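You operate a simulated robot arm through the tools that you are given. There is no shell and no other tool. Be economical: measure what you need, move in short steps, check, and stop when the job is done.

You run a simulated robot arm. Do the job below in one go: nothing can be reset, and whatever is moved stays where it is left.

Task
Set the orange fence to the card's size with the matching silver block.
Fine: free the lever, slide the fence up to the block, lock it, put the block back. Set down upright: what you pick out.

It is judged by the outcome, as a careful person would: the job done as asked, and still so three seconds after it is handed in. It fails if anything else is knocked over, pushed out of place, dropped, spilled or broken.

Robot
A 6-joint arm with a two-finger parallel gripper, fixed in place. Base frame: the origin is at the foot of the arm, x ahead of it, y to its left, z up; the work surface is at about z = 0.8. Units: m, rad, N and s.
With the tool pointing down near the work surface it reaches from about 0.26 to 0.68 m from the base axis. Its first joint turns from -1.152 to 1.152 rad. Payload 2.9 kg.
The tool frame sits at the grasp point between the pads (the TCP): z along the fingers, y along the line on which they close. The tips reach 0.03 m beyond it. Largest opening 0.11 m; finger width 0.02, thickness 0.01; the body of the gripper, 0.048 by 0.112 m, starts 0.055 m behind the TCP.
Orientation is told as [roll, pitch, yaw] about the base's x, y, z axes, in that order, counted from this pose: with the fingers straight down and closing along the base's y, the tool's x points along the base's -x, its y along +y and its z along -z.

Tools
- The arm moves only by the tool servo_tool. Its argument "rows" is a list of rows, each an object (a shift or turn left out is 0, a gripper value left out holds the last) with "gripper": the gripper command, from -1 (fully open) to 1 (shut), values between in proportion; "slide": the shift along the base's x, y, z in units of 20 mm (1.0 is 20 mm), a list of three; "dr": the turn, a rotation vector about the base's x, y, z in units of 5 degrees (1.0 is 5 degrees), a list of three. In form: [{"gripper": gripper, "slide": [dx, dy, dz], "dr": [ax, ay, az]}, ...]. A call has 1 to 20 rows; each row shifts and turns the commanded pose from where the row before left it. A call with a number of a shift or a turn outside -1 to 1 is refused whole. A row lasts 0.2 s, in which the tool goes at most 0.05 m and 0.15 rad; a call with a longer step from one row to the next is refused whole, and so is a gripper value outside its range. Where a pose cannot be reached the arm comes as near as it can. A force on the tool above 70 N (or 10 N above the force at the start of the call, whichever is more), or a blocked arm, ends the call early, and 0.2 s more pass. The fingers move at their own pace (about 0.108 m/s each) and stop on an object; they squeeze with about 33 N. The grip force told is the motor's: it shows also when the fingers shut on nothing. Time passes only in rows, and 0.2 s behind the last, so rows that do not move let the fingers close. The reply holds the time, the measured pose of the TCP, the force on the tool along the base axes, the opening and the grip force, in the units named above and with some noise, with the torque about the TCP (base axes, N m) and any sound that the robot's microphone picked up, and new pictures: "show" is both (left out), scene, wrist or none.
- Cameras (640 x 400 px; columns grow to the right, rows downward): "scene" is fixed at [0.0778, 0.4293, 1.3919]; the picture's right is [-0.78, -0.62, 0.00], its down [-0.30, 0.38, -0.87] and it looks along [0.54, -0.68, -0.49] (base axes); focal length 337 px, centre (320, 200). "wrist" rides on the gripper at [0.072, 0.017, -0.103] in the tool frame; the picture's right is [-0.23, 0.97, 0.00], its down [-0.76, -0.18, -0.62] and it looks along [-0.61, -0.14, 0.78] (tool axes); focal length 222 px, centre (320, 200). There is no depth. A picture from a camera that has moved, and an enlarged one, comes with that camera's place and axes in the base frame and with its lens.
- close_up(camera, box): a new picture of the part [left, top, right, bottom] of that camera's present view, enlarged. The clock stands still meanwhile.
- finish_job(): hands the job in; it is judged then, once.

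Go step by step. Nothing tells you positions but the pictures and the camera data: compare them with the known pose of the tool, close in by small moves and look again before you grip or let go. The budget is 120 turns and 200 pictures, counting those below and the enlarged ones. Unless the task says otherwise, let go and move clear before handing in, and close with one line.

The tools are called after "Call:" as a command line: name --argument value ..., lists and objects as JSON in quotes. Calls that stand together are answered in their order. servo_tool: Moves the arm, as the interface text tells. Its arguments: {"type":"object","properties":{"rows":{"type":"array","items":{"type":"object","properties":{"gripper":{"type":"number"},"slide":{"type":"array","items":{"type":"number"}},"dr":{"type":"array","items":{"type":"number"}}}}},"show":{"type":"string","enum":["both","scene","wrist","none"]}},"required":["rows"]} The other tools are called the same way: close_up (camera, box) takes an enlarged picture of a part of a camera's view; finish_job () hands the job in.

At the start:

```text
time: 0.0
position: [0.3977, 0.0032, 1.2336]
tcp_rot: [0.001, 0.001, 0.001]
wrist_force: [0.1, 0.9, -0.3]
torque: [0.0, 0.0, -0.02]
finger_gap: 0.11
gripper_force: 0.0
```

scene: 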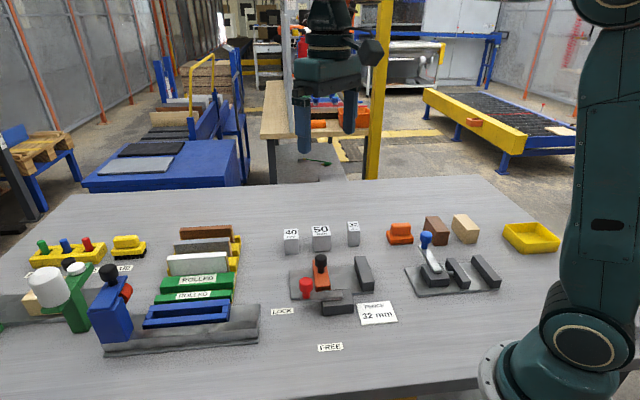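
wrist: 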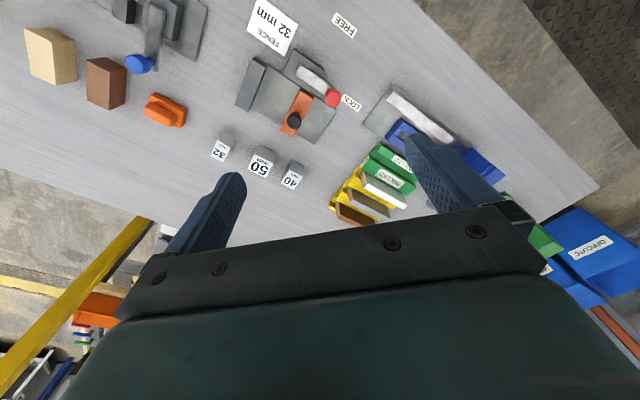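

The card reads "32 mm"; there are three silver blocks (40, 50, 32) behind a fixture with an orange fence. I'll look closer first.

Call:
close_up --camera "scene" --box '[260, 210, 420, 360]'

Call:
close_up --camera "wrist" --box '[190, 0, 390, 200]'

```text
2.67 times, centred on (340, 285) of scene
camera zoom: at [0.0778, 0.4293, 1.3919], right [-0.78, -0.62, 0.0], down [-0.3, 0.38, -0.87], along [0.54, -0.68, -0.49], focal length 898 px, centre (267, -27)
```

zoom: 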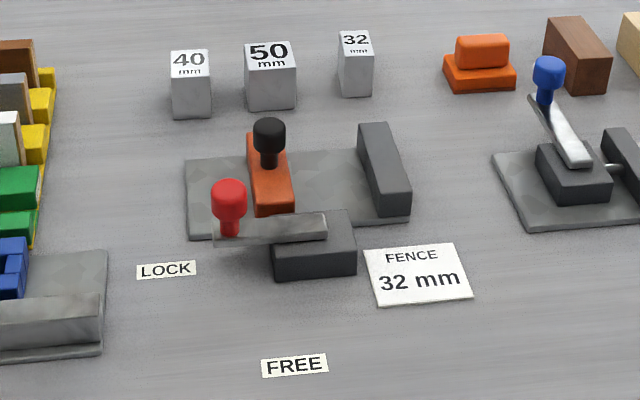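

```text
2.00 times, centred on (290, 100) of wrist
camera zoom: at [0.3253, 0.0194, 1.3367], right [0.23, 0.97, 0.0], down [0.76, -0.18, 0.62], along [0.61, -0.14, -0.78], focal length 444 px, centre (380, 400)
```

zoom: 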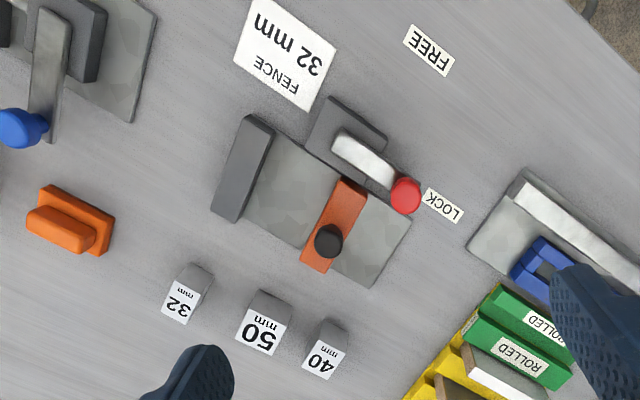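

Call:
servo_tool --rows '[{"slide": [-0.4, -1, -0.8]}, {"slide": [-0.4, -1, -0.8]}, {"slide": [-0.4, -1, -0.8]}, {"slide": [-0.4, -1, -0.8]}, {"slide": [-0.4, -1, -0.8]}, {"slide": [0, -1, -0.8]}, {"slide": [0, -1, -0.8]}, {}]'

```text
time: 1.8
position: [0.3581, -0.1391, 1.1196]
tcp_rot: [0.0, 0.0, -0.001]
wrist_force: [-0.5, 0.1, 0.2]
torque: [0.01, -0.01, -0.01]
finger_gap: 0.1101
gripper_force: 0.0
camera wrist: at [0.2862, -0.1213, 1.2244], right [0.23, 0.97, 0.0], down [0.76, -0.18, 0.62], along [0.61, -0.14, -0.78], focal length 222 px, centre (320, 200)
```

scene: 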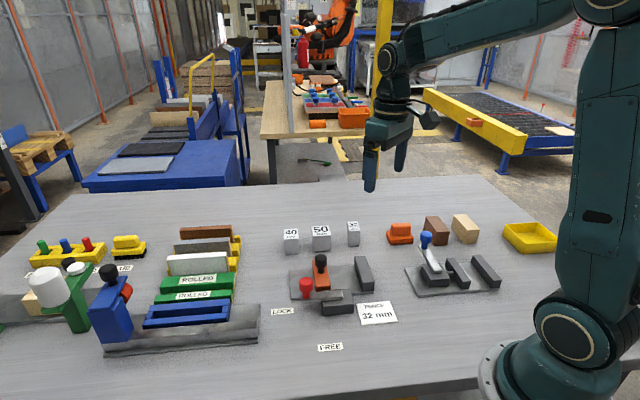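
wrist: 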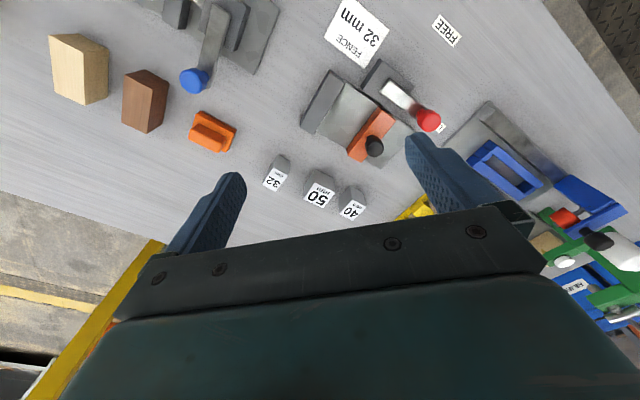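

Call:
close_up --camera "wrist" --box '[240, 20, 480, 230]'

Call:
close_up --camera "scene" --box '[270, 215, 400, 325]'

```text
1.90 times, centred on (360, 125) of wrist
camera zoom: at [0.2862, -0.1213, 1.2244], right [0.23, 0.97, 0.0], down [0.76, -0.18, 0.62], along [0.61, -0.14, -0.78], focal length 423 px, centre (244, 343)
```

zoom: 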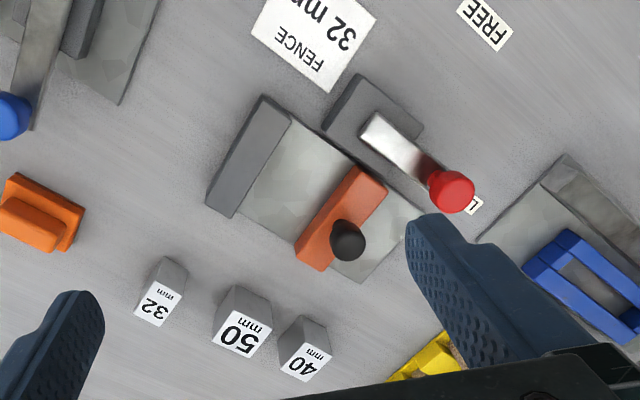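

```text
3.64 times, centred on (335, 270) of scene
camera zoom: at [0.0778, 0.4293, 1.3919], right [-0.78, -0.62, 0.0], down [-0.3, 0.38, -0.87], along [0.54, -0.68, -0.49], focal length 1225 px, centre (266, -54)
```

zoom: 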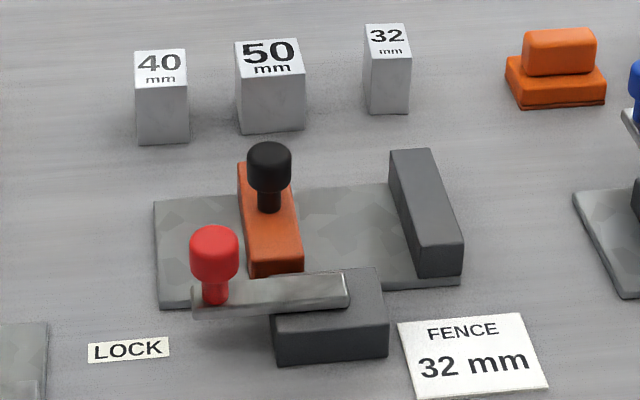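

The plate lies at about 45°, with the lever pivot near (0.389, -0.026) and the red knob near (0.443, 0.017, 0.87). FREE is about 75° counter-clockwise from LOCK. I'll hover over the red knob with 45° yaw.

Call:
servo_tool --rows '[{"gripper": -0.09, "slide": [0.472, 0.867, -0.889], "dr": [0, 0, 1]}, {"slide": [0.472, 0.867, -0.889], "dr": [0, 0, 1]}, {"slide": [0.472, 0.867, -0.889], "dr": [0, 0, 1]}, {"slide": [0.472, 0.867, -0.889], "dr": [0, 0, 1]}, {"slide": [0.472, 0.867, -0.889], "dr": [0, 0, 1]}, {"slide": [0.472, 0.867, -0.889], "dr": [0, 0, 1]}, {"slide": [0.472, 0.867, -0.889], "dr": [0, 0, 1]}, {"slide": [0.472, 0.867, -0.889], "dr": [0, 0, 1]}, {"slide": [0.472, 0.867, -0.889], "dr": [0, 0, 1]}, {}]'

```text
time: 4.0
position: [0.442, 0.0178, 0.9598]
tcp_rot: [-0.001, -0.001, 0.786]
wrist_force: [-0.2, 0.4, 0.6]
torque: [-0.01, 0.04, 0.02]
finger_gap: 0.0598
gripper_force: 0.1
camera wrist: at [0.3785, -0.0212, 1.0638], right [-0.53, 0.85, 0.0], down [0.66, 0.41, 0.62], along [0.53, 0.33, -0.78], focal length 222 px, centre (320, 200)
```

scene: 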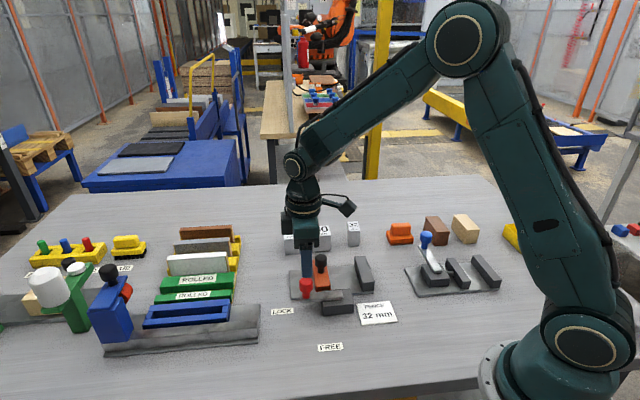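
wrist: 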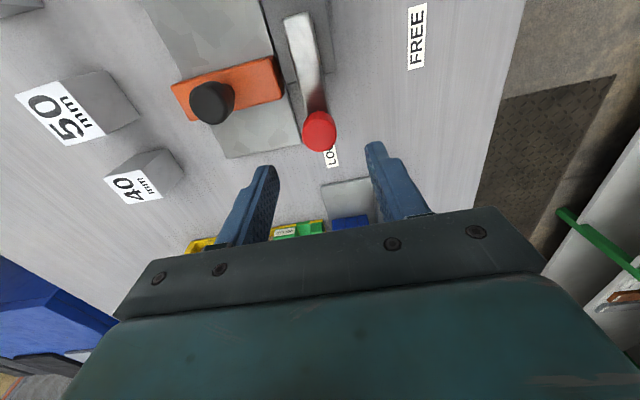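

The fingers straddle the red knob. I'm descending and closing on it.

Call:
servo_tool --rows '[{"slide": [-0.1, -0.1, -0.9]}, {"slide": [0, 0, -0.9]}, {"slide": [0, 0, -0.9]}, {"slide": [0, 0, -0.9]}, {"slide": [0, 0, -0.5]}, {"gripper": 0.9}, {"gripper": 0.9}, {"gripper": 0.9}]'

```text
time: 5.8
position: [0.4398, 0.0162, 0.8799]
tcp_rot: [-0.001, -0.002, 0.786]
wrist_force: [0.9, -0.6, -2.1]
torque: [0.48, -0.04, 0.1]
finger_gap: 0.0296
gripper_force: 44.7
camera wrist: at [0.3764, -0.0226, 0.9827], right [-0.53, 0.85, 0.0], down [0.66, 0.41, 0.62], along [0.53, 0.33, -0.78], focal length 222 px, centre (320, 200)
```

scene: 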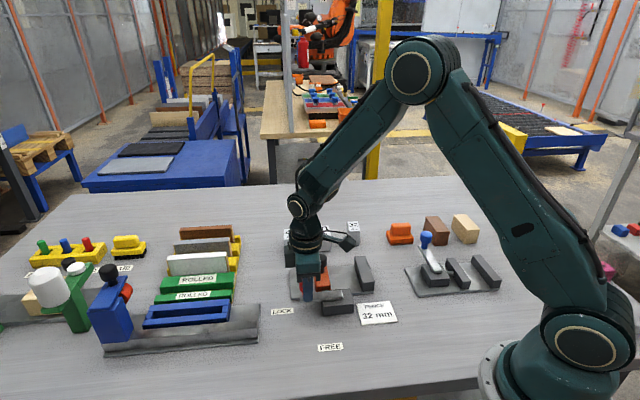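
wrist: 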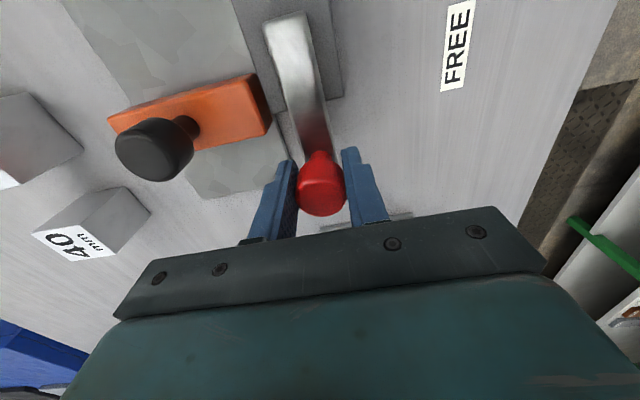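

Gripped (29.6 mm knob). I'll start the arc counter-clockwise with a short test.

Call:
servo_tool --rows '[{"slide": [-0.22, 0.19, 0], "dr": [0, 0, 0.5]}, {"slide": [-0.24, 0.18, 0], "dr": [0, 0, 0.5]}, {"slide": [-0.25, 0.17, 0], "dr": [0, 0, 0.5]}, {}]' --show "wrist"

```text
time: 6.8
position: [0.4255, 0.0262, 0.8792]
tcp_rot: [0.001, 0.0, 0.917]
wrist_force: [4.2, -1.5, 4.2]
torque: [0.2, 0.18, 0.33]
finger_gap: 0.0294
gripper_force: 45.1
camera wrist: at [0.3679, -0.0205, 0.9827], right [-0.64, 0.77, 0.0], down [0.6, 0.5, 0.62], along [0.48, 0.4, -0.78], focal length 222 px, centre (320, 200)
```

wrist: 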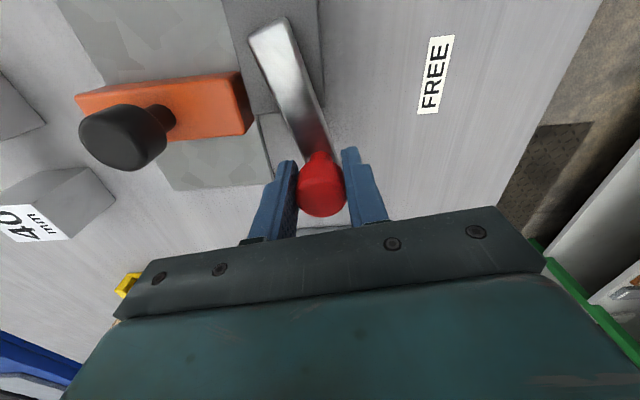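

Call:
servo_tool --rows '[{"slide": [-0.4, 0.2, 0], "dr": [0, 0, 1]}, {"slide": [-0.415, 0.14, 0], "dr": [0, 0, 1]}, {"slide": [-0.43, 0.085, 0], "dr": [0, 0, 1]}, {"slide": [-0.435, 0.03, 0], "dr": [0, 0, 1]}, {}]' --show "wrist"

```text
time: 8.0
position: [0.3936, 0.0362, 0.8784]
tcp_rot: [-0.003, -0.002, 1.268]
wrist_force: [13.1, -2.5, -0.3]
torque: [0.2, -0.15, 0.79]
finger_gap: 0.0288
gripper_force: 45.0
camera wrist: at [0.3547, -0.0275, 0.9824], right [-0.86, 0.51, 0.0], down [0.4, 0.67, 0.62], along [0.32, 0.54, -0.78], focal length 222 px, centre (320, 200)
```

wrist: 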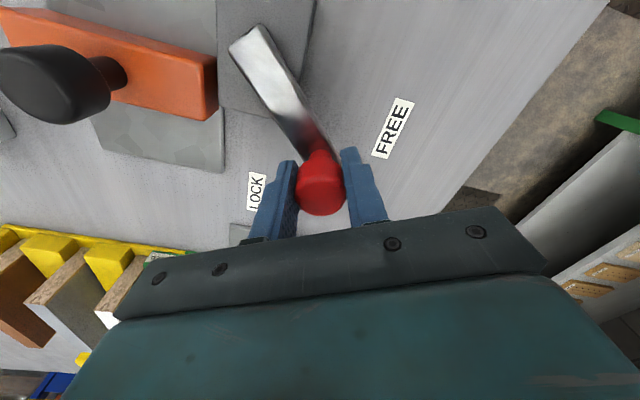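

Call:
servo_tool --rows '[{"slide": [-0.43, -0.03, 0], "dr": [0, 0, 0.8]}, {"slide": [-0.43, -0.085, 0], "dr": [0, 0, 0.8]}, {}]' --show "wrist"

```text
time: 8.8
position: [0.3742, 0.0341, 0.8788]
tcp_rot: [0.001, 0.0, 1.407]
wrist_force: [6.7, 3.7, 1.4]
torque: [0.15, -0.59, 0.49]
finger_gap: 0.0293
gripper_force: 45.0
camera wrist: at [0.3458, -0.0341, 0.9825], right [-0.92, 0.38, 0.0], down [0.3, 0.72, 0.62], along [0.24, 0.58, -0.78], focal length 222 px, centre (320, 200)
```

wrist: 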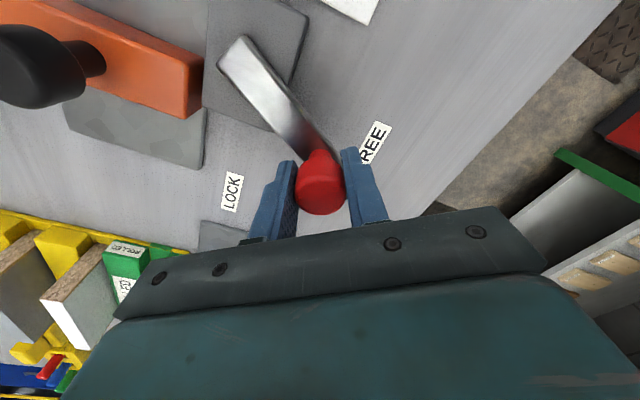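

Call:
servo_tool --rows '[{"slide": [-0.42, -0.14, 0], "dr": [0, 0, 0.5]}, {"slide": [-0.27, -0.12, 0]}, {}]'

```text
time: 9.6
position: [0.3622, 0.0292, 0.879]
tcp_rot: [-0.004, -0.002, 1.448]
wrist_force: [15.2, 9.0, 7.6]
torque: [-0.84, 0.39, 0.11]
finger_gap: 0.0295
gripper_force: 44.8
camera wrist: at [0.3364, -0.0404, 0.9819], right [-0.94, 0.34, 0.0], down [0.27, 0.73, 0.62], along [0.22, 0.59, -0.78], focal length 222 px, centre (320, 200)
```

scene: 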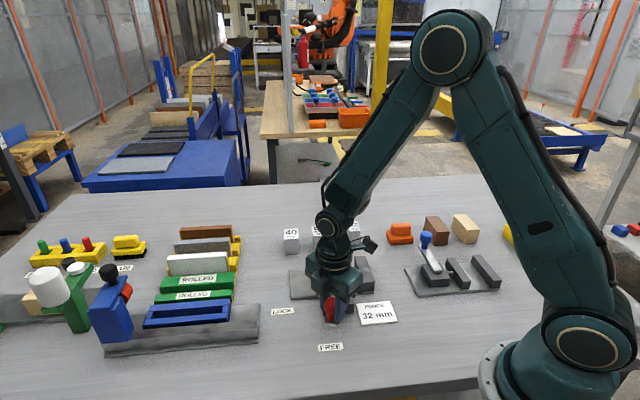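
wrist: 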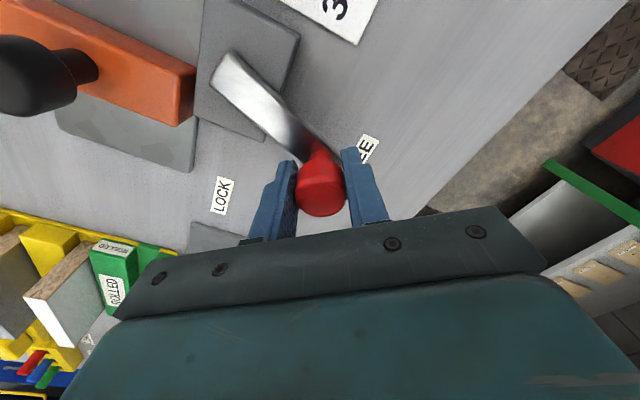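

Call:
servo_tool --rows '[{"slide": [-0.25, -0.14, 0]}, {}]' --show "wrist"

```text
time: 10.2
position: [0.361, 0.0285, 0.8794]
tcp_rot: [-0.014, -0.008, 1.452]
wrist_force: [35.8, 23.7, -21.1]
torque: [0.06, 0.51, -0.01]
finger_gap: 0.0295
gripper_force: 45.3
camera wrist: at [0.3349, -0.0421, 0.9817], right [-0.94, 0.34, -0.01], down [0.26, 0.73, 0.63], along [0.22, 0.59, -0.78], focal length 222 px, centre (320, 200)
```

wrist: 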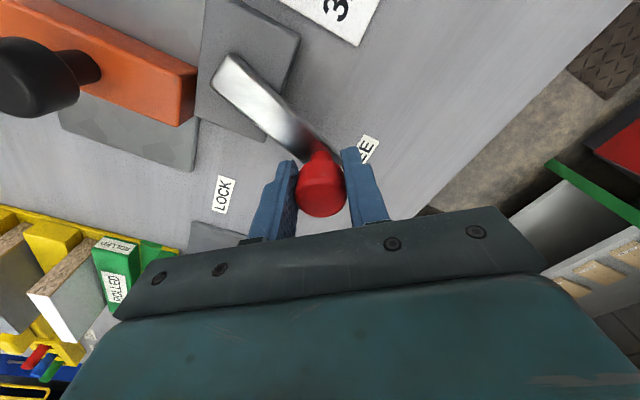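

The lever is at its stop on FREE. I'll relax, open, and rise.

Call:
servo_tool --rows '[{"slide": [0.25, 0.14, 0]}, {"gripper": -0.1}, {}, {"slide": [0, 0, 0.9]}, {"slide": [0, 0, 0.9]}, {"slide": [0, 0, 0.9]}, {"slide": [0, 0, 0.9]}, {"slide": [0, 0, 0.9]}, {"slide": [0, 0, 0.9]}]'

```text
time: 12.2
position: [0.3614, 0.0288, 0.9874]
tcp_rot: [-0.001, 0.0, 1.446]
wrist_force: [-0.2, -0.4, -0.6]
torque: [0.03, 0.03, 0.0]
finger_gap: 0.0603
gripper_force: 0.0
camera wrist: at [0.3358, -0.0406, 1.0908], right [-0.94, 0.34, 0.0], down [0.27, 0.73, 0.62], along [0.21, 0.58, -0.78], focal length 222 px, centre (320, 200)
```

scene: 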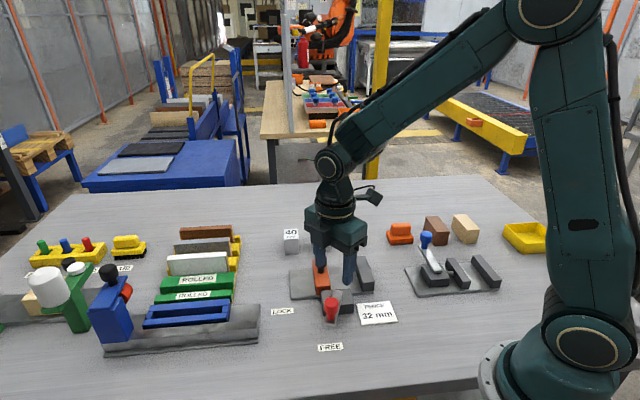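
wrist: 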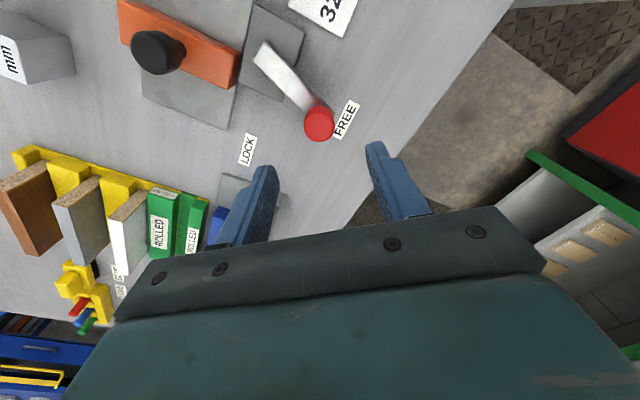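

Call:
servo_tool --rows '[{"gripper": -0.5, "slide": [0.463, -0.967, 0.5], "dr": [0, 0, -0.505]}, {"slide": [0.463, -0.967, 0.5], "dr": [0, 0, -0.505]}, {"slide": [0.463, -0.967, 0], "dr": [0, 0, -0.505]}, {"slide": [0.463, -0.967, 0], "dr": [0, 0, -0.505]}, {"slide": [0.463, -0.967, 0], "dr": [0, 0, -0.505]}, {"slide": [0.463, -0.967, 0], "dr": [0, 0, -0.505]}, {"slide": [0.463, -0.967, 0], "dr": [0, 0, -0.505]}, {"slide": [0.463, -0.967, 0], "dr": [0, 0, -0.505]}, {"slide": [0.463, -0.967, 0], "dr": [0, 0, -0.505]}, {"slide": [0.463, -0.967, 0], "dr": [0, 0, -0.505]}, {"slide": [0.463, -0.967, 0], "dr": [0, 0, -0.505]}, {"slide": [0.463, -0.967, 0], "dr": [0, 0, -0.505]}, {"slide": [0.463, -0.967, 0], "dr": [0, 0, -0.505]}, {"slide": [0.463, -0.967, 0], "dr": [0, 0, -0.505]}, {"slide": [0.463, -0.967, 0], "dr": [0, 0, -0.505]}, {}]'

Call:
close_up --camera "wrist" --box '[160, 0, 480, 200]'

```text
time: 15.6
position: [0.5012, -0.2613, 1.0069]
tcp_rot: [0.0, 0.0, 0.787]
wrist_force: [0.3, 0.5, 0.4]
torque: [-0.02, 0.0, -0.02]
finger_gap: 0.0827
gripper_force: 0.1
camera wrist: at [0.4386, -0.2999, 1.1108], right [-0.53, 0.85, 0.0], down [0.66, 0.41, 0.62], along [0.53, 0.33, -0.78], focal length 222 px, centre (320, 200)
```

scene: 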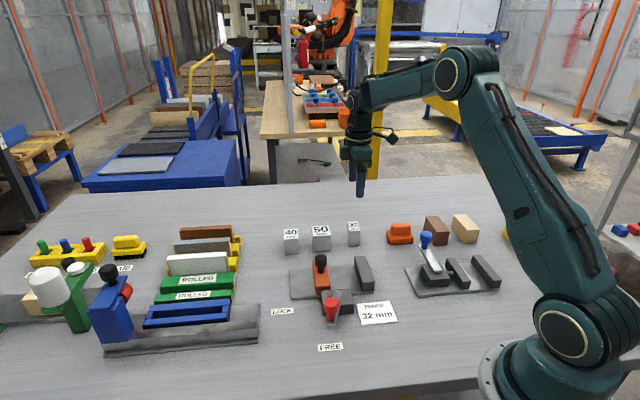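
wrist: 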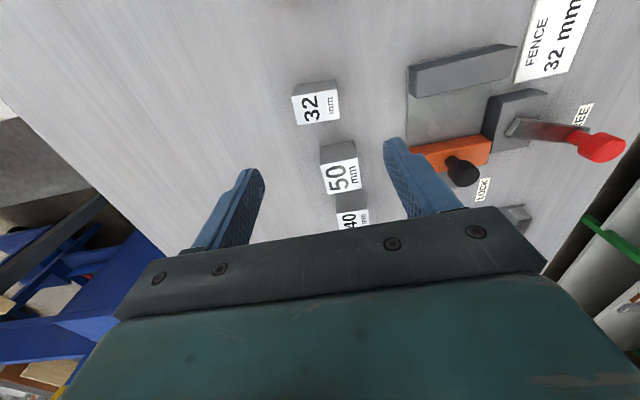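

```text
2.00 times, centred on (320, 100) of wrist
camera zoom: at [0.4386, -0.2999, 1.1108], right [-0.53, 0.85, 0.0], down [0.66, 0.41, 0.62], along [0.53, 0.33, -0.78], focal length 444 px, centre (320, 400)
```

zoom: 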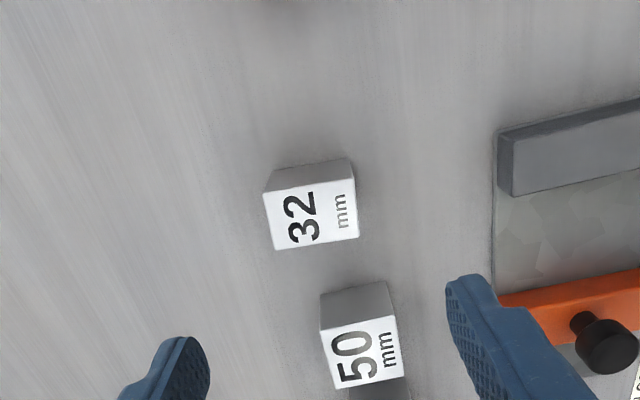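

The 32 block's centre computes to (0.5055, -0.2635), 32 mm wide along 39.5° and 50 mm deep along 130°, with its top at 0.85. I'll align yaw to about 40° and descend to z 0.84.

Call:
servo_tool --rows '[{"gripper": -0.5, "slide": [0.215, -0.11, -0.9], "dr": [0, 0, -1]}, {"slide": [0, 0, -0.9]}, {"slide": [0, 0, -0.9]}, {"slide": [0, 0, -0.9]}, {"slide": [0, 0, -0.9]}, {"slide": [0, 0, -0.9]}, {}]'

```text
time: 17.2
position: [0.5047, -0.2625, 0.8986]
tcp_rot: [0.0, 0.0, 0.703]
wrist_force: [0.6, 0.8, 0.5]
torque: [0.02, 0.0, -0.03]
finger_gap: 0.0824
gripper_force: 0.1
camera wrist: at [0.4383, -0.2963, 1.0026], right [-0.46, 0.89, 0.0], down [0.7, 0.36, 0.62], along [0.56, 0.28, -0.78], focal length 222 px, centre (320, 200)
```

scene: 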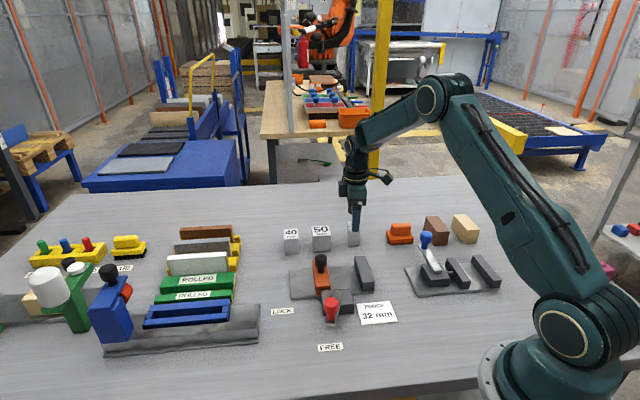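
wrist: 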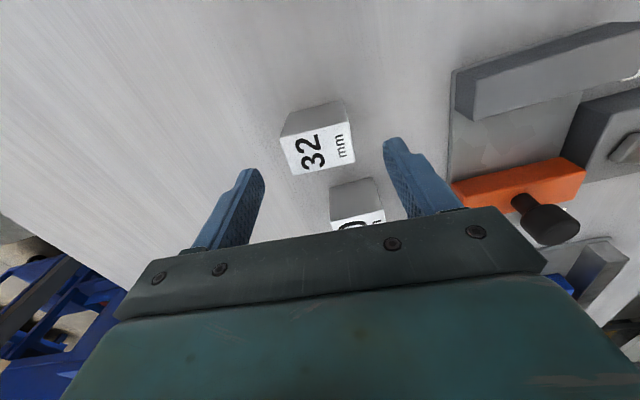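

Call:
servo_tool --rows '[{"slide": [0, -0.05, -0.9]}, {"slide": [0, 0, -0.9]}, {"slide": [0, 0, -0.9]}, {"slide": [0, 0, -0.23]}, {}, {"gripper": 0.6}, {"gripper": 0.6}, {"gripper": 0.6}]'

```text
time: 19.0
position: [0.5045, -0.2647, 0.8408]
tcp_rot: [0.0, -0.001, 0.702]
wrist_force: [0.0, 0.0, -0.2]
torque: [0.01, -0.03, 0.01]
finger_gap: 0.0498
gripper_force: 33.0
camera wrist: at [0.4388, -0.2979, 0.9447], right [-0.46, 0.89, 0.0], down [0.7, 0.36, 0.62], along [0.55, 0.28, -0.78], focal length 222 px, centre (320, 200)
```

scene: 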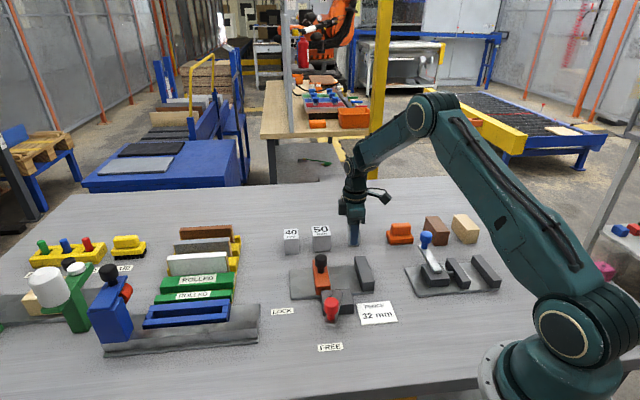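
wrist: 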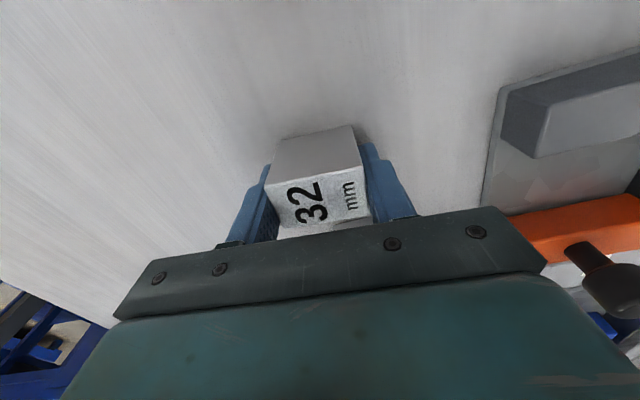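

Gripped (49.8 mm); home pose is (0.5045, -0.2647, 0.8408) at yaw 0.702. I'll lift and carry it over the fixture gap.

Call:
servo_tool --rows '[{"slide": [0, 0, 0.8]}, {"slide": [0, 0, 0.9]}, {"slide": [0, 0, 0.9]}, {"slide": [0, 0, 0.9]}, {"slide": [0, 0, 0.9]}, {"slide": [0, 0, 0.9]}, {"slide": [-0.56, 0.935, 0], "dr": [0, 0, 0.25]}, {"slide": [-0.56, 0.935, 0], "dr": [0, 0, 0.25]}, {"slide": [-0.56, 0.935, 0], "dr": [0, 0, 0.25]}, {"slide": [-0.56, 0.935, 0], "dr": [0, 0, 0.2]}, {"slide": [-0.56, 0.935, 0]}, {"slide": [-0.56, 0.935, 0]}, {"slide": [-0.56, 0.935, 0]}, {"slide": [-0.56, 0.935, 0]}, {}]'

Call:
close_up --camera "wrist" --box '[160, 0, 480, 200]'

Call:
close_up --camera "scene" --box '[270, 190, 430, 340]'

```text
time: 22.2
position: [0.4168, -0.1154, 0.9457]
tcp_rot: [-0.001, 0.001, 0.787]
wrist_force: [-0.3, -0.1, -1.6]
torque: [-0.02, 0.0, -0.01]
finger_gap: 0.0497
gripper_force: 33.1
camera wrist: at [0.3532, -0.1534, 1.0494], right [-0.53, 0.85, 0.0], down [0.66, 0.41, 0.62], along [0.53, 0.33, -0.78], focal length 222 px, centre (320, 200)
```

scene: 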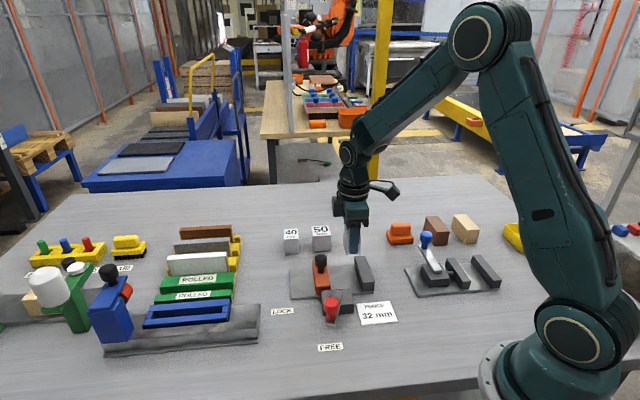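
wrist: 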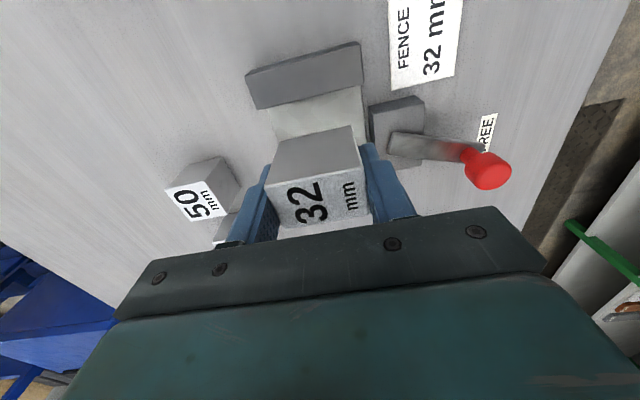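

```text
2.00 times, centred on (320, 100) of wrist
camera zoom: at [0.3532, -0.1534, 1.0494], right [-0.53, 0.85, 0.0], down [0.66, 0.41, 0.62], along [0.53, 0.33, -0.78], focal length 444 px, centre (320, 400)
```

zoom: 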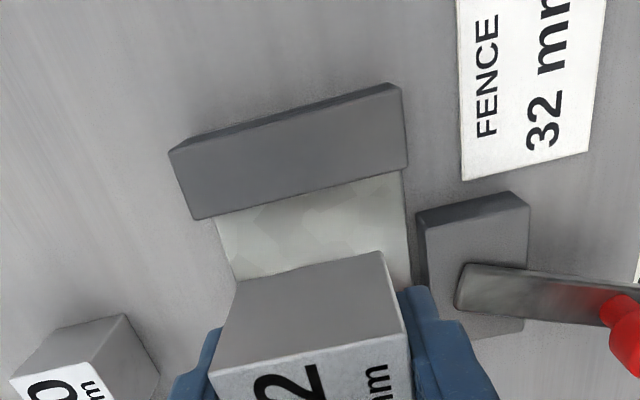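

```text
2.67 times, centred on (350, 265) of scene
camera zoom: at [0.0778, 0.4293, 1.3919], right [-0.78, -0.62, 0.0], down [-0.3, 0.38, -0.87], along [0.54, -0.68, -0.49], focal length 898 px, centre (240, 27)
```

zoom: 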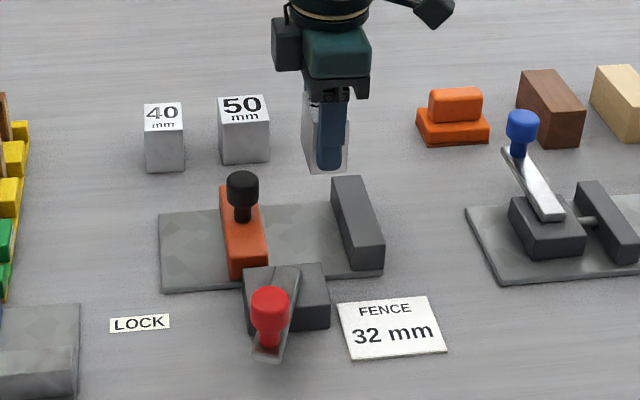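

The jaw's inner face midpoint is about (0.4035, -0.1328), at exactly 45°. I'll lower with about 6 mm clearance from the jaw.

Call:
servo_tool --rows '[{"slide": [0.115, -0.09, -0.8]}, {"slide": [0, 0, -0.9]}, {"slide": [0, 0, -0.9]}, {"slide": [0, 0, -0.9]}, {"slide": [0, 0, -0.5]}, {}]'

Call:
close_up --camera "wrist" --box '[160, 0, 480, 200]'

Call:
close_up --camera "scene" --box '[280, 210, 410, 320]'

```text
time: 23.6
position: [0.4175, -0.1179, 0.8658]
tcp_rot: [0.003, -0.001, 0.785]
wrist_force: [0.2, 0.7, -2.3]
torque: [0.0, -0.05, -0.01]
finger_gap: 0.05
gripper_force: 32.2
camera wrist: at [0.3545, -0.155, 0.97], right [-0.53, 0.85, 0.0], down [0.66, 0.41, 0.62], along [0.53, 0.33, -0.78], focal length 222 px, centre (320, 200)
```

scene: 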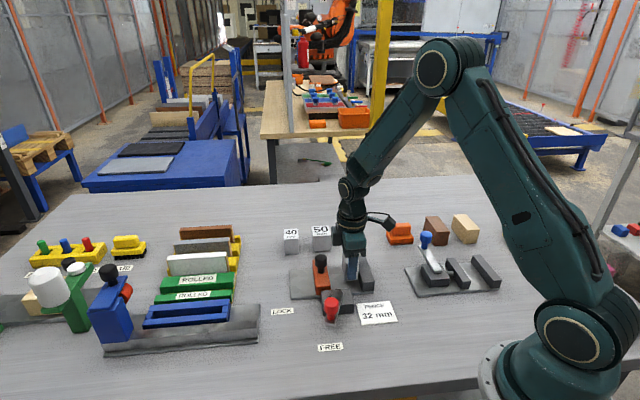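
wrist: 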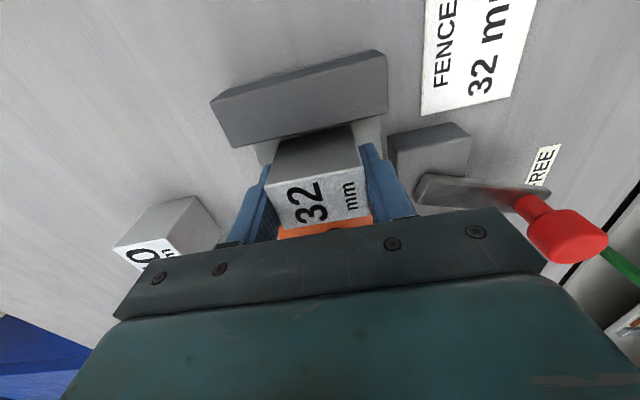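

```text
2.00 times, centred on (320, 100) of wrist
camera zoom: at [0.3545, -0.155, 0.97], right [-0.53, 0.85, 0.0], down [0.66, 0.41, 0.62], along [0.53, 0.33, -0.78], focal length 444 px, centre (320, 400)
```

zoom: 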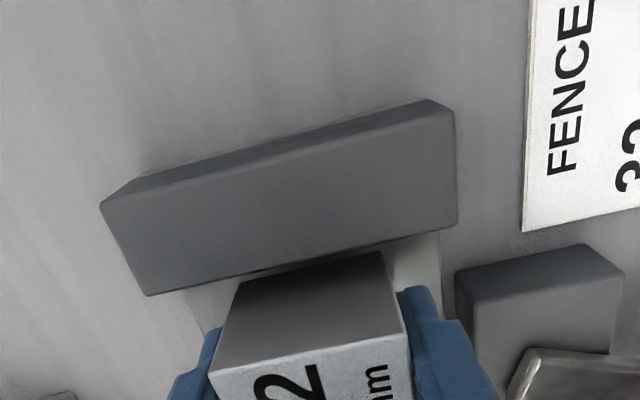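

```text
3.64 times, centred on (345, 265) of scene
camera zoom: at [0.0779, 0.4293, 1.3919], right [-0.78, -0.62, 0.0], down [-0.3, 0.38, -0.87], along [0.54, -0.68, -0.49], focal length 1225 px, centre (229, -36)
```

zoom: 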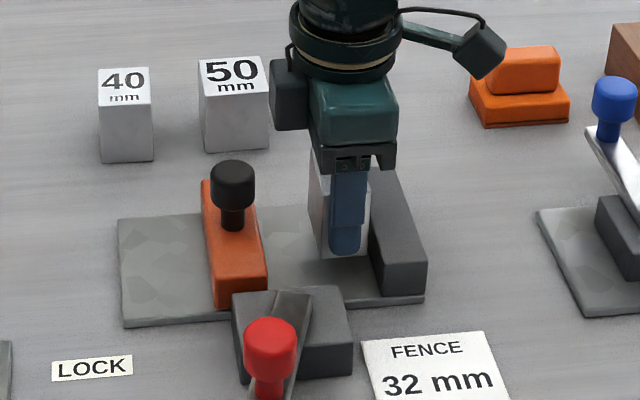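

Good clearance. I'm lowering slowly to touch the plate.

Call:
servo_tool --rows '[{"slide": [0.05, 0.05, -0.2]}, {"slide": [0, 0, -0.2]}, {"slide": [0, 0, -0.15]}, {"slide": [0, 0, -0.1]}, {"slide": [0, 0, -0.05]}, {}]' --show "none"

```text
time: 25.0
position: [0.4198, -0.1158, 0.852]
tcp_rot: [0.001, 0.0, 0.786]
wrist_force: [0.2, 0.1, -1.8]
torque: [0.01, 0.01, -0.01]
finger_gap: 0.0497
gripper_force: 33.7
```

Call:
servo_tool --rows '[{"slide": [0, 0, -0.05]}, {"slide": [0, 0, -0.05]}, {}]' --show "none"

```text
time: 25.8
position: [0.4194, -0.1164, 0.851]
tcp_rot: [0.0, 0.0, 0.788]
wrist_force: [-0.2, 0.0, -2.2]
torque: [0.0, -0.01, -0.03]
finger_gap: 0.0496
gripper_force: 32.6
```

Call:
servo_tool --rows '[{"slide": [0, 0, -0.05]}, {"slide": [0, 0, -0.05]}, {}]' --show "none"

```text
time: 26.6
position: [0.4188, -0.1154, 0.8492]
tcp_rot: [-0.001, -0.001, 0.785]
wrist_force: [-0.8, 0.8, 12.1]
torque: [0.14, 0.35, 0.01]
finger_gap: 0.0496
gripper_force: 32.8
```

Contact with the plate at about 0.850. I'll ease up slightly and nudge toward the jaw.

Call:
servo_tool --rows '[{"slide": [0, 0, 0.05]}, {"slide": [-0.035, -0.035, 0]}, {"slide": [-0.035, -0.035, 0]}, {"slide": [-0.035, -0.035, 0]}, {"slide": [-0.035, -0.035, 0]}, {}]' --show "none"

```text
time: 28.0
position: [0.4161, -0.1181, 0.8491]
tcp_rot: [0.001, 0.001, 0.785]
wrist_force: [0.4, 1.5, 0.1]
torque: [0.0, -0.1, 0.01]
finger_gap: 0.0497
gripper_force: 33.2
```

Call:
servo_tool --rows '[{"slide": [-0.035, -0.035, 0]}, {"slide": [-0.035, -0.035, 0]}, {}]' --show "none"

Call:
close_up --camera "wrist" --box '[160, 0, 480, 200]'

```text
time: 28.8
position: [0.4142, -0.1201, 0.8492]
tcp_rot: [0.002, 0.0, 0.784]
wrist_force: [-0.8, -0.3, -1.7]
torque: [-0.01, -0.02, -0.02]
finger_gap: 0.0499
gripper_force: 33.2
```

```text
2.00 times, centred on (320, 100) of wrist
camera zoom: at [0.3516, -0.1588, 0.9534], right [-0.53, 0.85, 0.0], down [0.66, 0.41, 0.62], along [0.53, 0.33, -0.78], focal length 444 px, centre (320, 400)
```

zoom: 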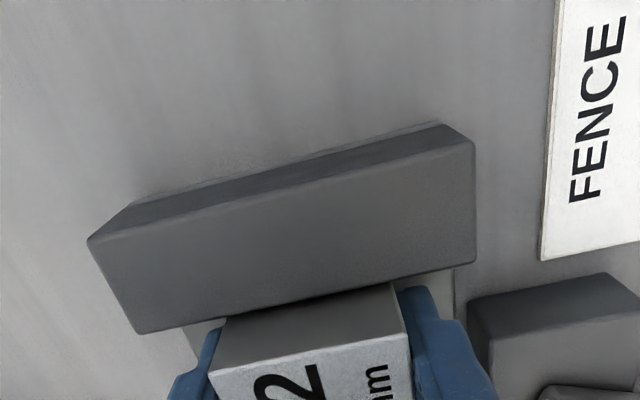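

Call:
servo_tool --rows '[{"slide": [-0.035, -0.035, 0]}, {"slide": [-0.035, -0.035, 0]}, {}]' --show "none"

```text
time: 29.6
position: [0.4141, -0.1199, 0.8497]
tcp_rot: [0.001, -0.001, 0.787]
wrist_force: [4.9, 5.1, -6.1]
torque: [0.06, -0.15, -0.16]
finger_gap: 0.0495
gripper_force: 32.8
```

The block touches the jaw. I'll seat it on the plate and release.

Call:
servo_tool --rows '[{"slide": [0.01, 0.01, -0.05]}, {"gripper": 0.0}, {"gripper": -0.35}, {"gripper": -0.35}, {"slide": [0, 0, 0.5]}, {"slide": [0, 0, 0.9]}, {"slide": [0, 0, 0.9]}, {"slide": [0, 0, 0.9]}, {"slide": [0, 0, 0.9]}, {"slide": [0, 0, 0.9]}, {"slide": [0, 0, 0.9]}]'

Call:
close_up --camera "scene" --box '[280, 210, 410, 320]'

Call:
close_up --camera "wrist" --box '[160, 0, 480, 200]'

```text
time: 32.0
position: [0.414, -0.1204, 0.9659]
tcp_rot: [0.002, -0.001, 0.785]
wrist_force: [-0.4, -0.1, -0.6]
torque: [0.0, 0.0, -0.02]
finger_gap: 0.0742
gripper_force: 0.0
camera wrist: at [0.3507, -0.1593, 1.0696], right [-0.53, 0.85, 0.0], down [0.67, 0.41, 0.62], along [0.53, 0.33, -0.78], focal length 222 px, centre (320, 200)
```

scene: 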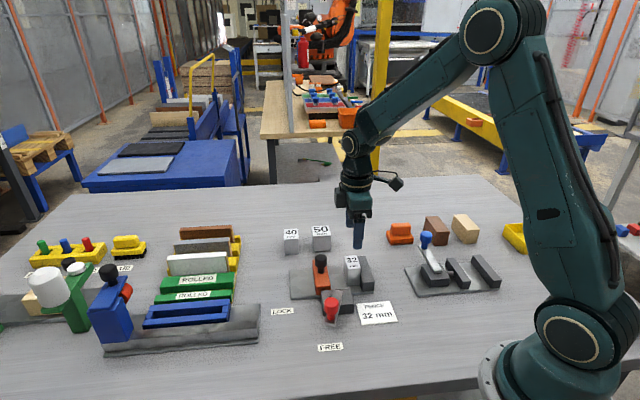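
wrist: 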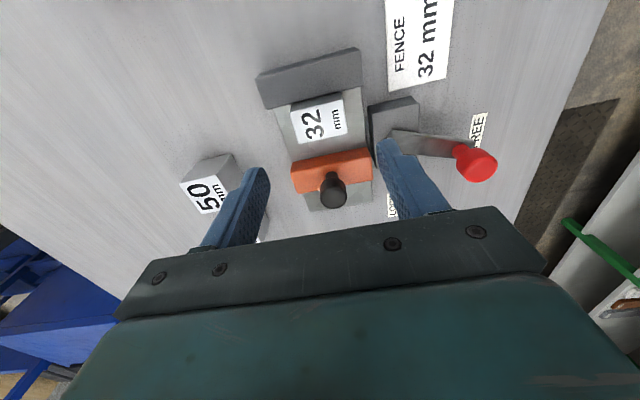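

```text
3.64 times, centred on (345, 265) of scene
camera zoom: at [0.0778, 0.4293, 1.3919], right [-0.78, -0.62, 0.0], down [-0.3, 0.38, -0.87], along [0.54, -0.68, -0.49], focal length 1225 px, centre (229, -36)
```

zoom: 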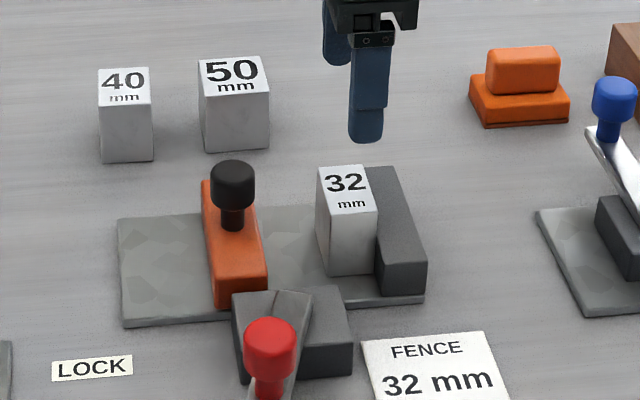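

```text
2.00 times, centred on (320, 100) of wrist
camera zoom: at [0.3507, -0.1593, 1.0696], right [-0.53, 0.85, 0.0], down [0.67, 0.41, 0.62], along [0.53, 0.33, -0.78], focal length 444 px, centre (320, 400)
```

zoom: 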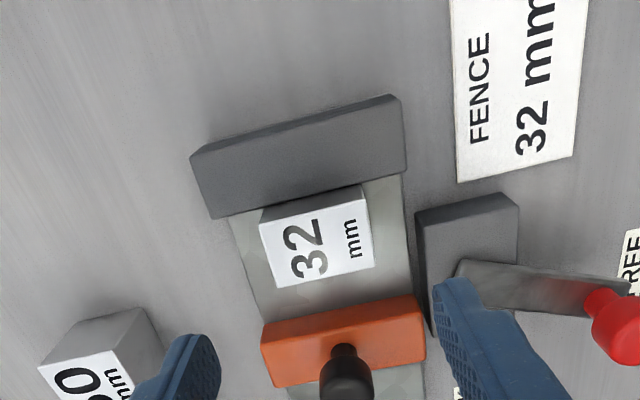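

The block sits upright against the jaw. Next I'll hover over the black fence knob near (0.468, -0.070).

Call:
servo_tool --rows '[{"gripper": -0.09, "slide": [0.68, 0.63, 0]}, {"slide": [0.68, 0.63, 0]}, {"slide": [0.68, 0.63, 0]}, {"slide": [0.68, 0.63, -0.2]}, {}]' --show "wrist"

```text
time: 33.2
position: [0.4661, -0.0691, 0.9627]
tcp_rot: [0.0, -0.001, 0.783]
wrist_force: [0.2, 0.0, 0.2]
torque: [-0.01, 0.01, 0.01]
finger_gap: 0.0599
gripper_force: 0.1
camera wrist: at [0.404, -0.1091, 1.0659], right [-0.53, 0.85, 0.0], down [0.66, 0.41, 0.62], along [0.53, 0.33, -0.78], focal length 222 px, centre (320, 200)
```

wrist: 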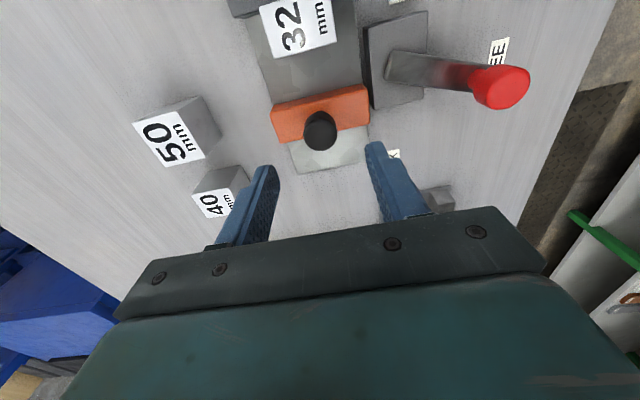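

Call:
servo_tool --rows '[{"slide": [-0.1, -0.05, -0.9]}, {"slide": [0, 0, -0.9]}, {"slide": [0, 0, -0.9]}, {"slide": [0, 0, -0.9]}, {"slide": [0, 0, -0.55]}, {"gripper": 0.9}, {"gripper": 0.9}, {"gripper": 0.9}]'

```text
time: 35.0
position: [0.4662, -0.0715, 0.8788]
tcp_rot: [0.0, 0.001, 0.783]
wrist_force: [2.3, -2.2, -6.0]
torque: [0.15, -0.33, 0.0]
finger_gap: 0.0295
gripper_force: 45.4
camera wrist: at [0.4032, -0.11, 0.9831], right [-0.53, 0.85, 0.0], down [0.66, 0.41, 0.62], along [0.53, 0.33, -0.78], focal length 222 px, centre (320, 200)
```

scene: 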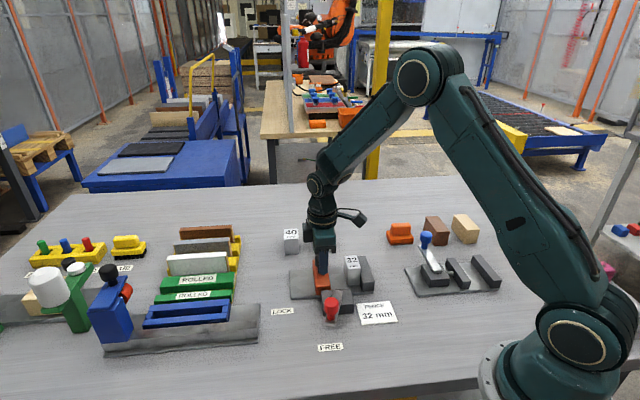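
wrist: 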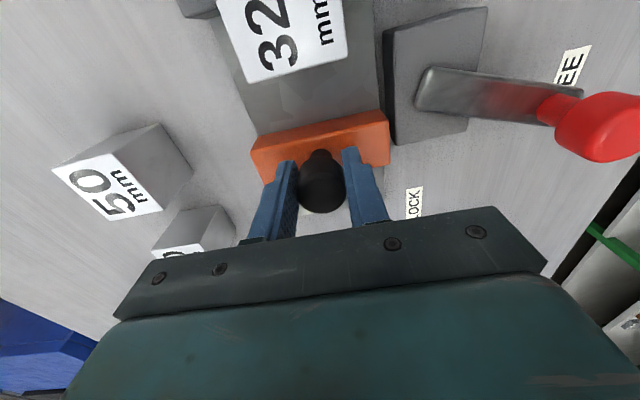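

Gripped. I'll slide the fence toward the block, beginning with a short test.

Call:
servo_tool --rows '[{"slide": [-0.1, -0.1, 0]}, {"slide": [-0.1, -0.1, 0]}, {"slide": [-0.1, -0.1, 0]}, {}]' --show "wrist"

```text
time: 36.0
position: [0.4584, -0.0775, 0.8792]
tcp_rot: [-0.001, -0.001, 0.787]
wrist_force: [0.4, 0.2, -2.3]
torque: [-0.3, -0.25, -0.07]
finger_gap: 0.0298
gripper_force: 45.2
camera wrist: at [0.3968, -0.1165, 0.9832], right [-0.53, 0.85, 0.0], down [0.66, 0.41, 0.62], along [0.53, 0.33, -0.78], focal length 222 px, centre (320, 200)
```

wrist: 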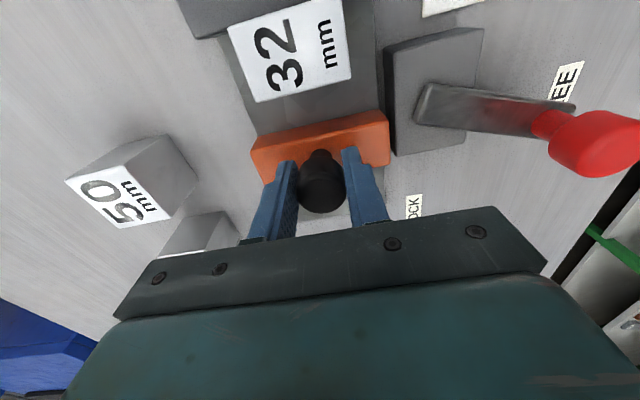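

Call:
servo_tool --rows '[{"slide": [-0.14, -0.14, 0]}, {"slide": [-0.14, -0.14, 0]}, {"slide": [-0.14, -0.14, 0]}, {"slide": [-0.14, -0.14, 0]}, {"slide": [-0.14, -0.14, 0]}, {"slide": [-0.14, -0.14, 0]}, {}]' --show "wrist"

Call:
close_up --camera "scene" --box '[280, 210, 410, 320]'

```text
time: 37.6
position: [0.4437, -0.0947, 0.8796]
tcp_rot: [-0.001, 0.0, 0.785]
wrist_force: [-0.2, 1.2, 13.1]
torque: [0.05, 0.59, 0.09]
finger_gap: 0.0296
gripper_force: 45.0
camera wrist: at [0.38, -0.1332, 0.9831], right [-0.53, 0.85, 0.0], down [0.66, 0.41, 0.62], along [0.53, 0.33, -0.78], focal length 222 px, centre (320, 200)
```

wrist: 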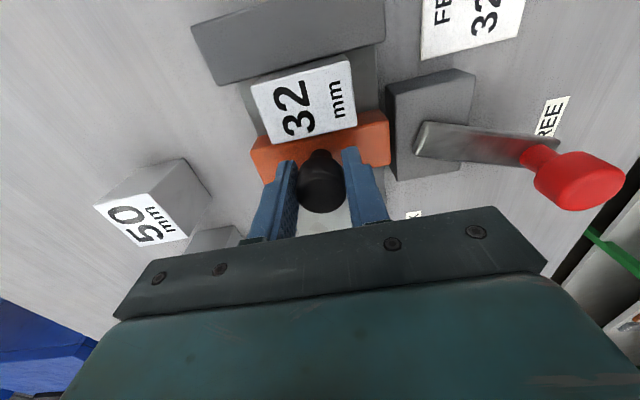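

```text
3.64 times, centred on (345, 265) of scene
camera zoom: at [0.0776, 0.4294, 1.3919], right [-0.78, -0.62, 0.0], down [-0.3, 0.38, -0.87], along [0.54, -0.68, -0.49], focal length 1225 px, centre (229, -36)
```

zoom: 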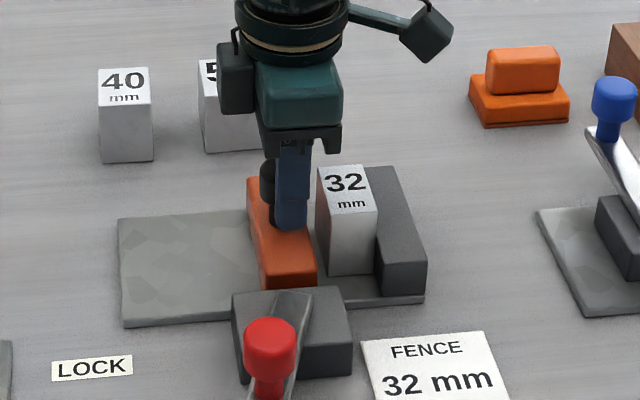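

About 8 mm remain. I'm closing in with fine steps.

Call:
servo_tool --rows '[{"slide": [-0.05, -0.05, 0]}, {"slide": [-0.05, -0.05, 0]}, {"slide": [-0.05, -0.05, 0]}, {"slide": [-0.05, -0.05, 0]}, {}]' --show "none"

Call:
close_up --camera "scene" --box '[310, 230, 390, 300]'

```text
time: 38.8
position: [0.4379, -0.0991, 0.8786]
tcp_rot: [0.0, 0.002, 0.787]
wrist_force: [-4.3, 4.7, 12.0]
torque: [0.3, -0.84, -0.03]
finger_gap: 0.0296
gripper_force: 44.8
```

```text
5.71 times, centred on (350, 265) of scene
camera zoom: at [0.0775, 0.4295, 1.3919], right [-0.78, -0.62, 0.0], down [-0.3, 0.38, -0.87], along [0.54, -0.68, -0.49], focal length 1925 px, centre (149, -171)
```

zoom: 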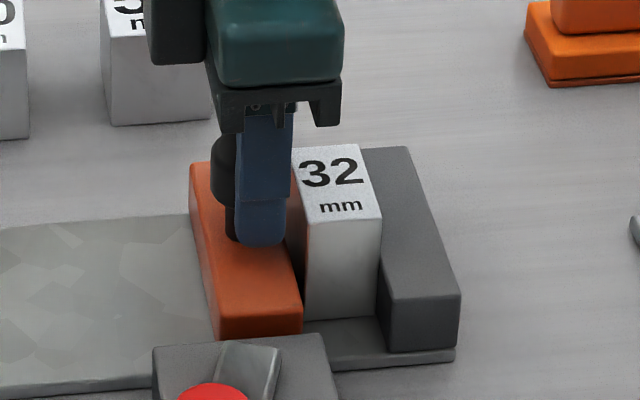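

Call:
servo_tool --rows '[{"slide": [-0.035, -0.035, 0]}, {"slide": [-0.035, -0.035, 0]}, {}]' --show "none"

Call:
close_up --camera "scene" --box '[310, 230, 390, 300]'

```text
time: 39.6
position: [0.4375, -0.0994, 0.8794]
tcp_rot: [-0.001, -0.001, 0.785]
wrist_force: [-3.5, 3.7, 18.3]
torque: [0.49, 0.24, 0.12]
finger_gap: 0.0297
gripper_force: 45.6
```

```text
5.71 times, centred on (350, 265) of scene
camera zoom: at [0.0775, 0.4295, 1.3919], right [-0.78, -0.62, 0.0], down [-0.3, 0.38, -0.87], along [0.54, -0.68, -0.49], focal length 1925 px, centre (149, -171)
```

zoom: 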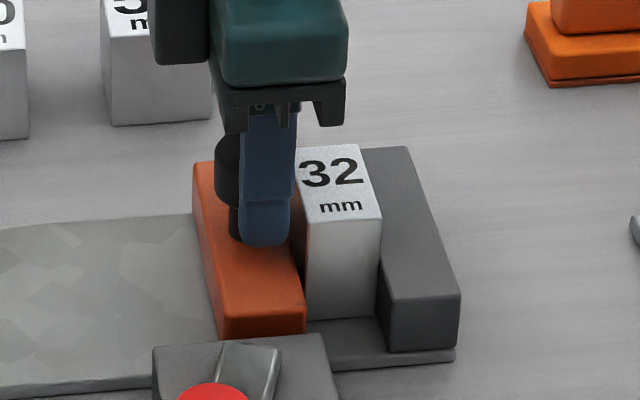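

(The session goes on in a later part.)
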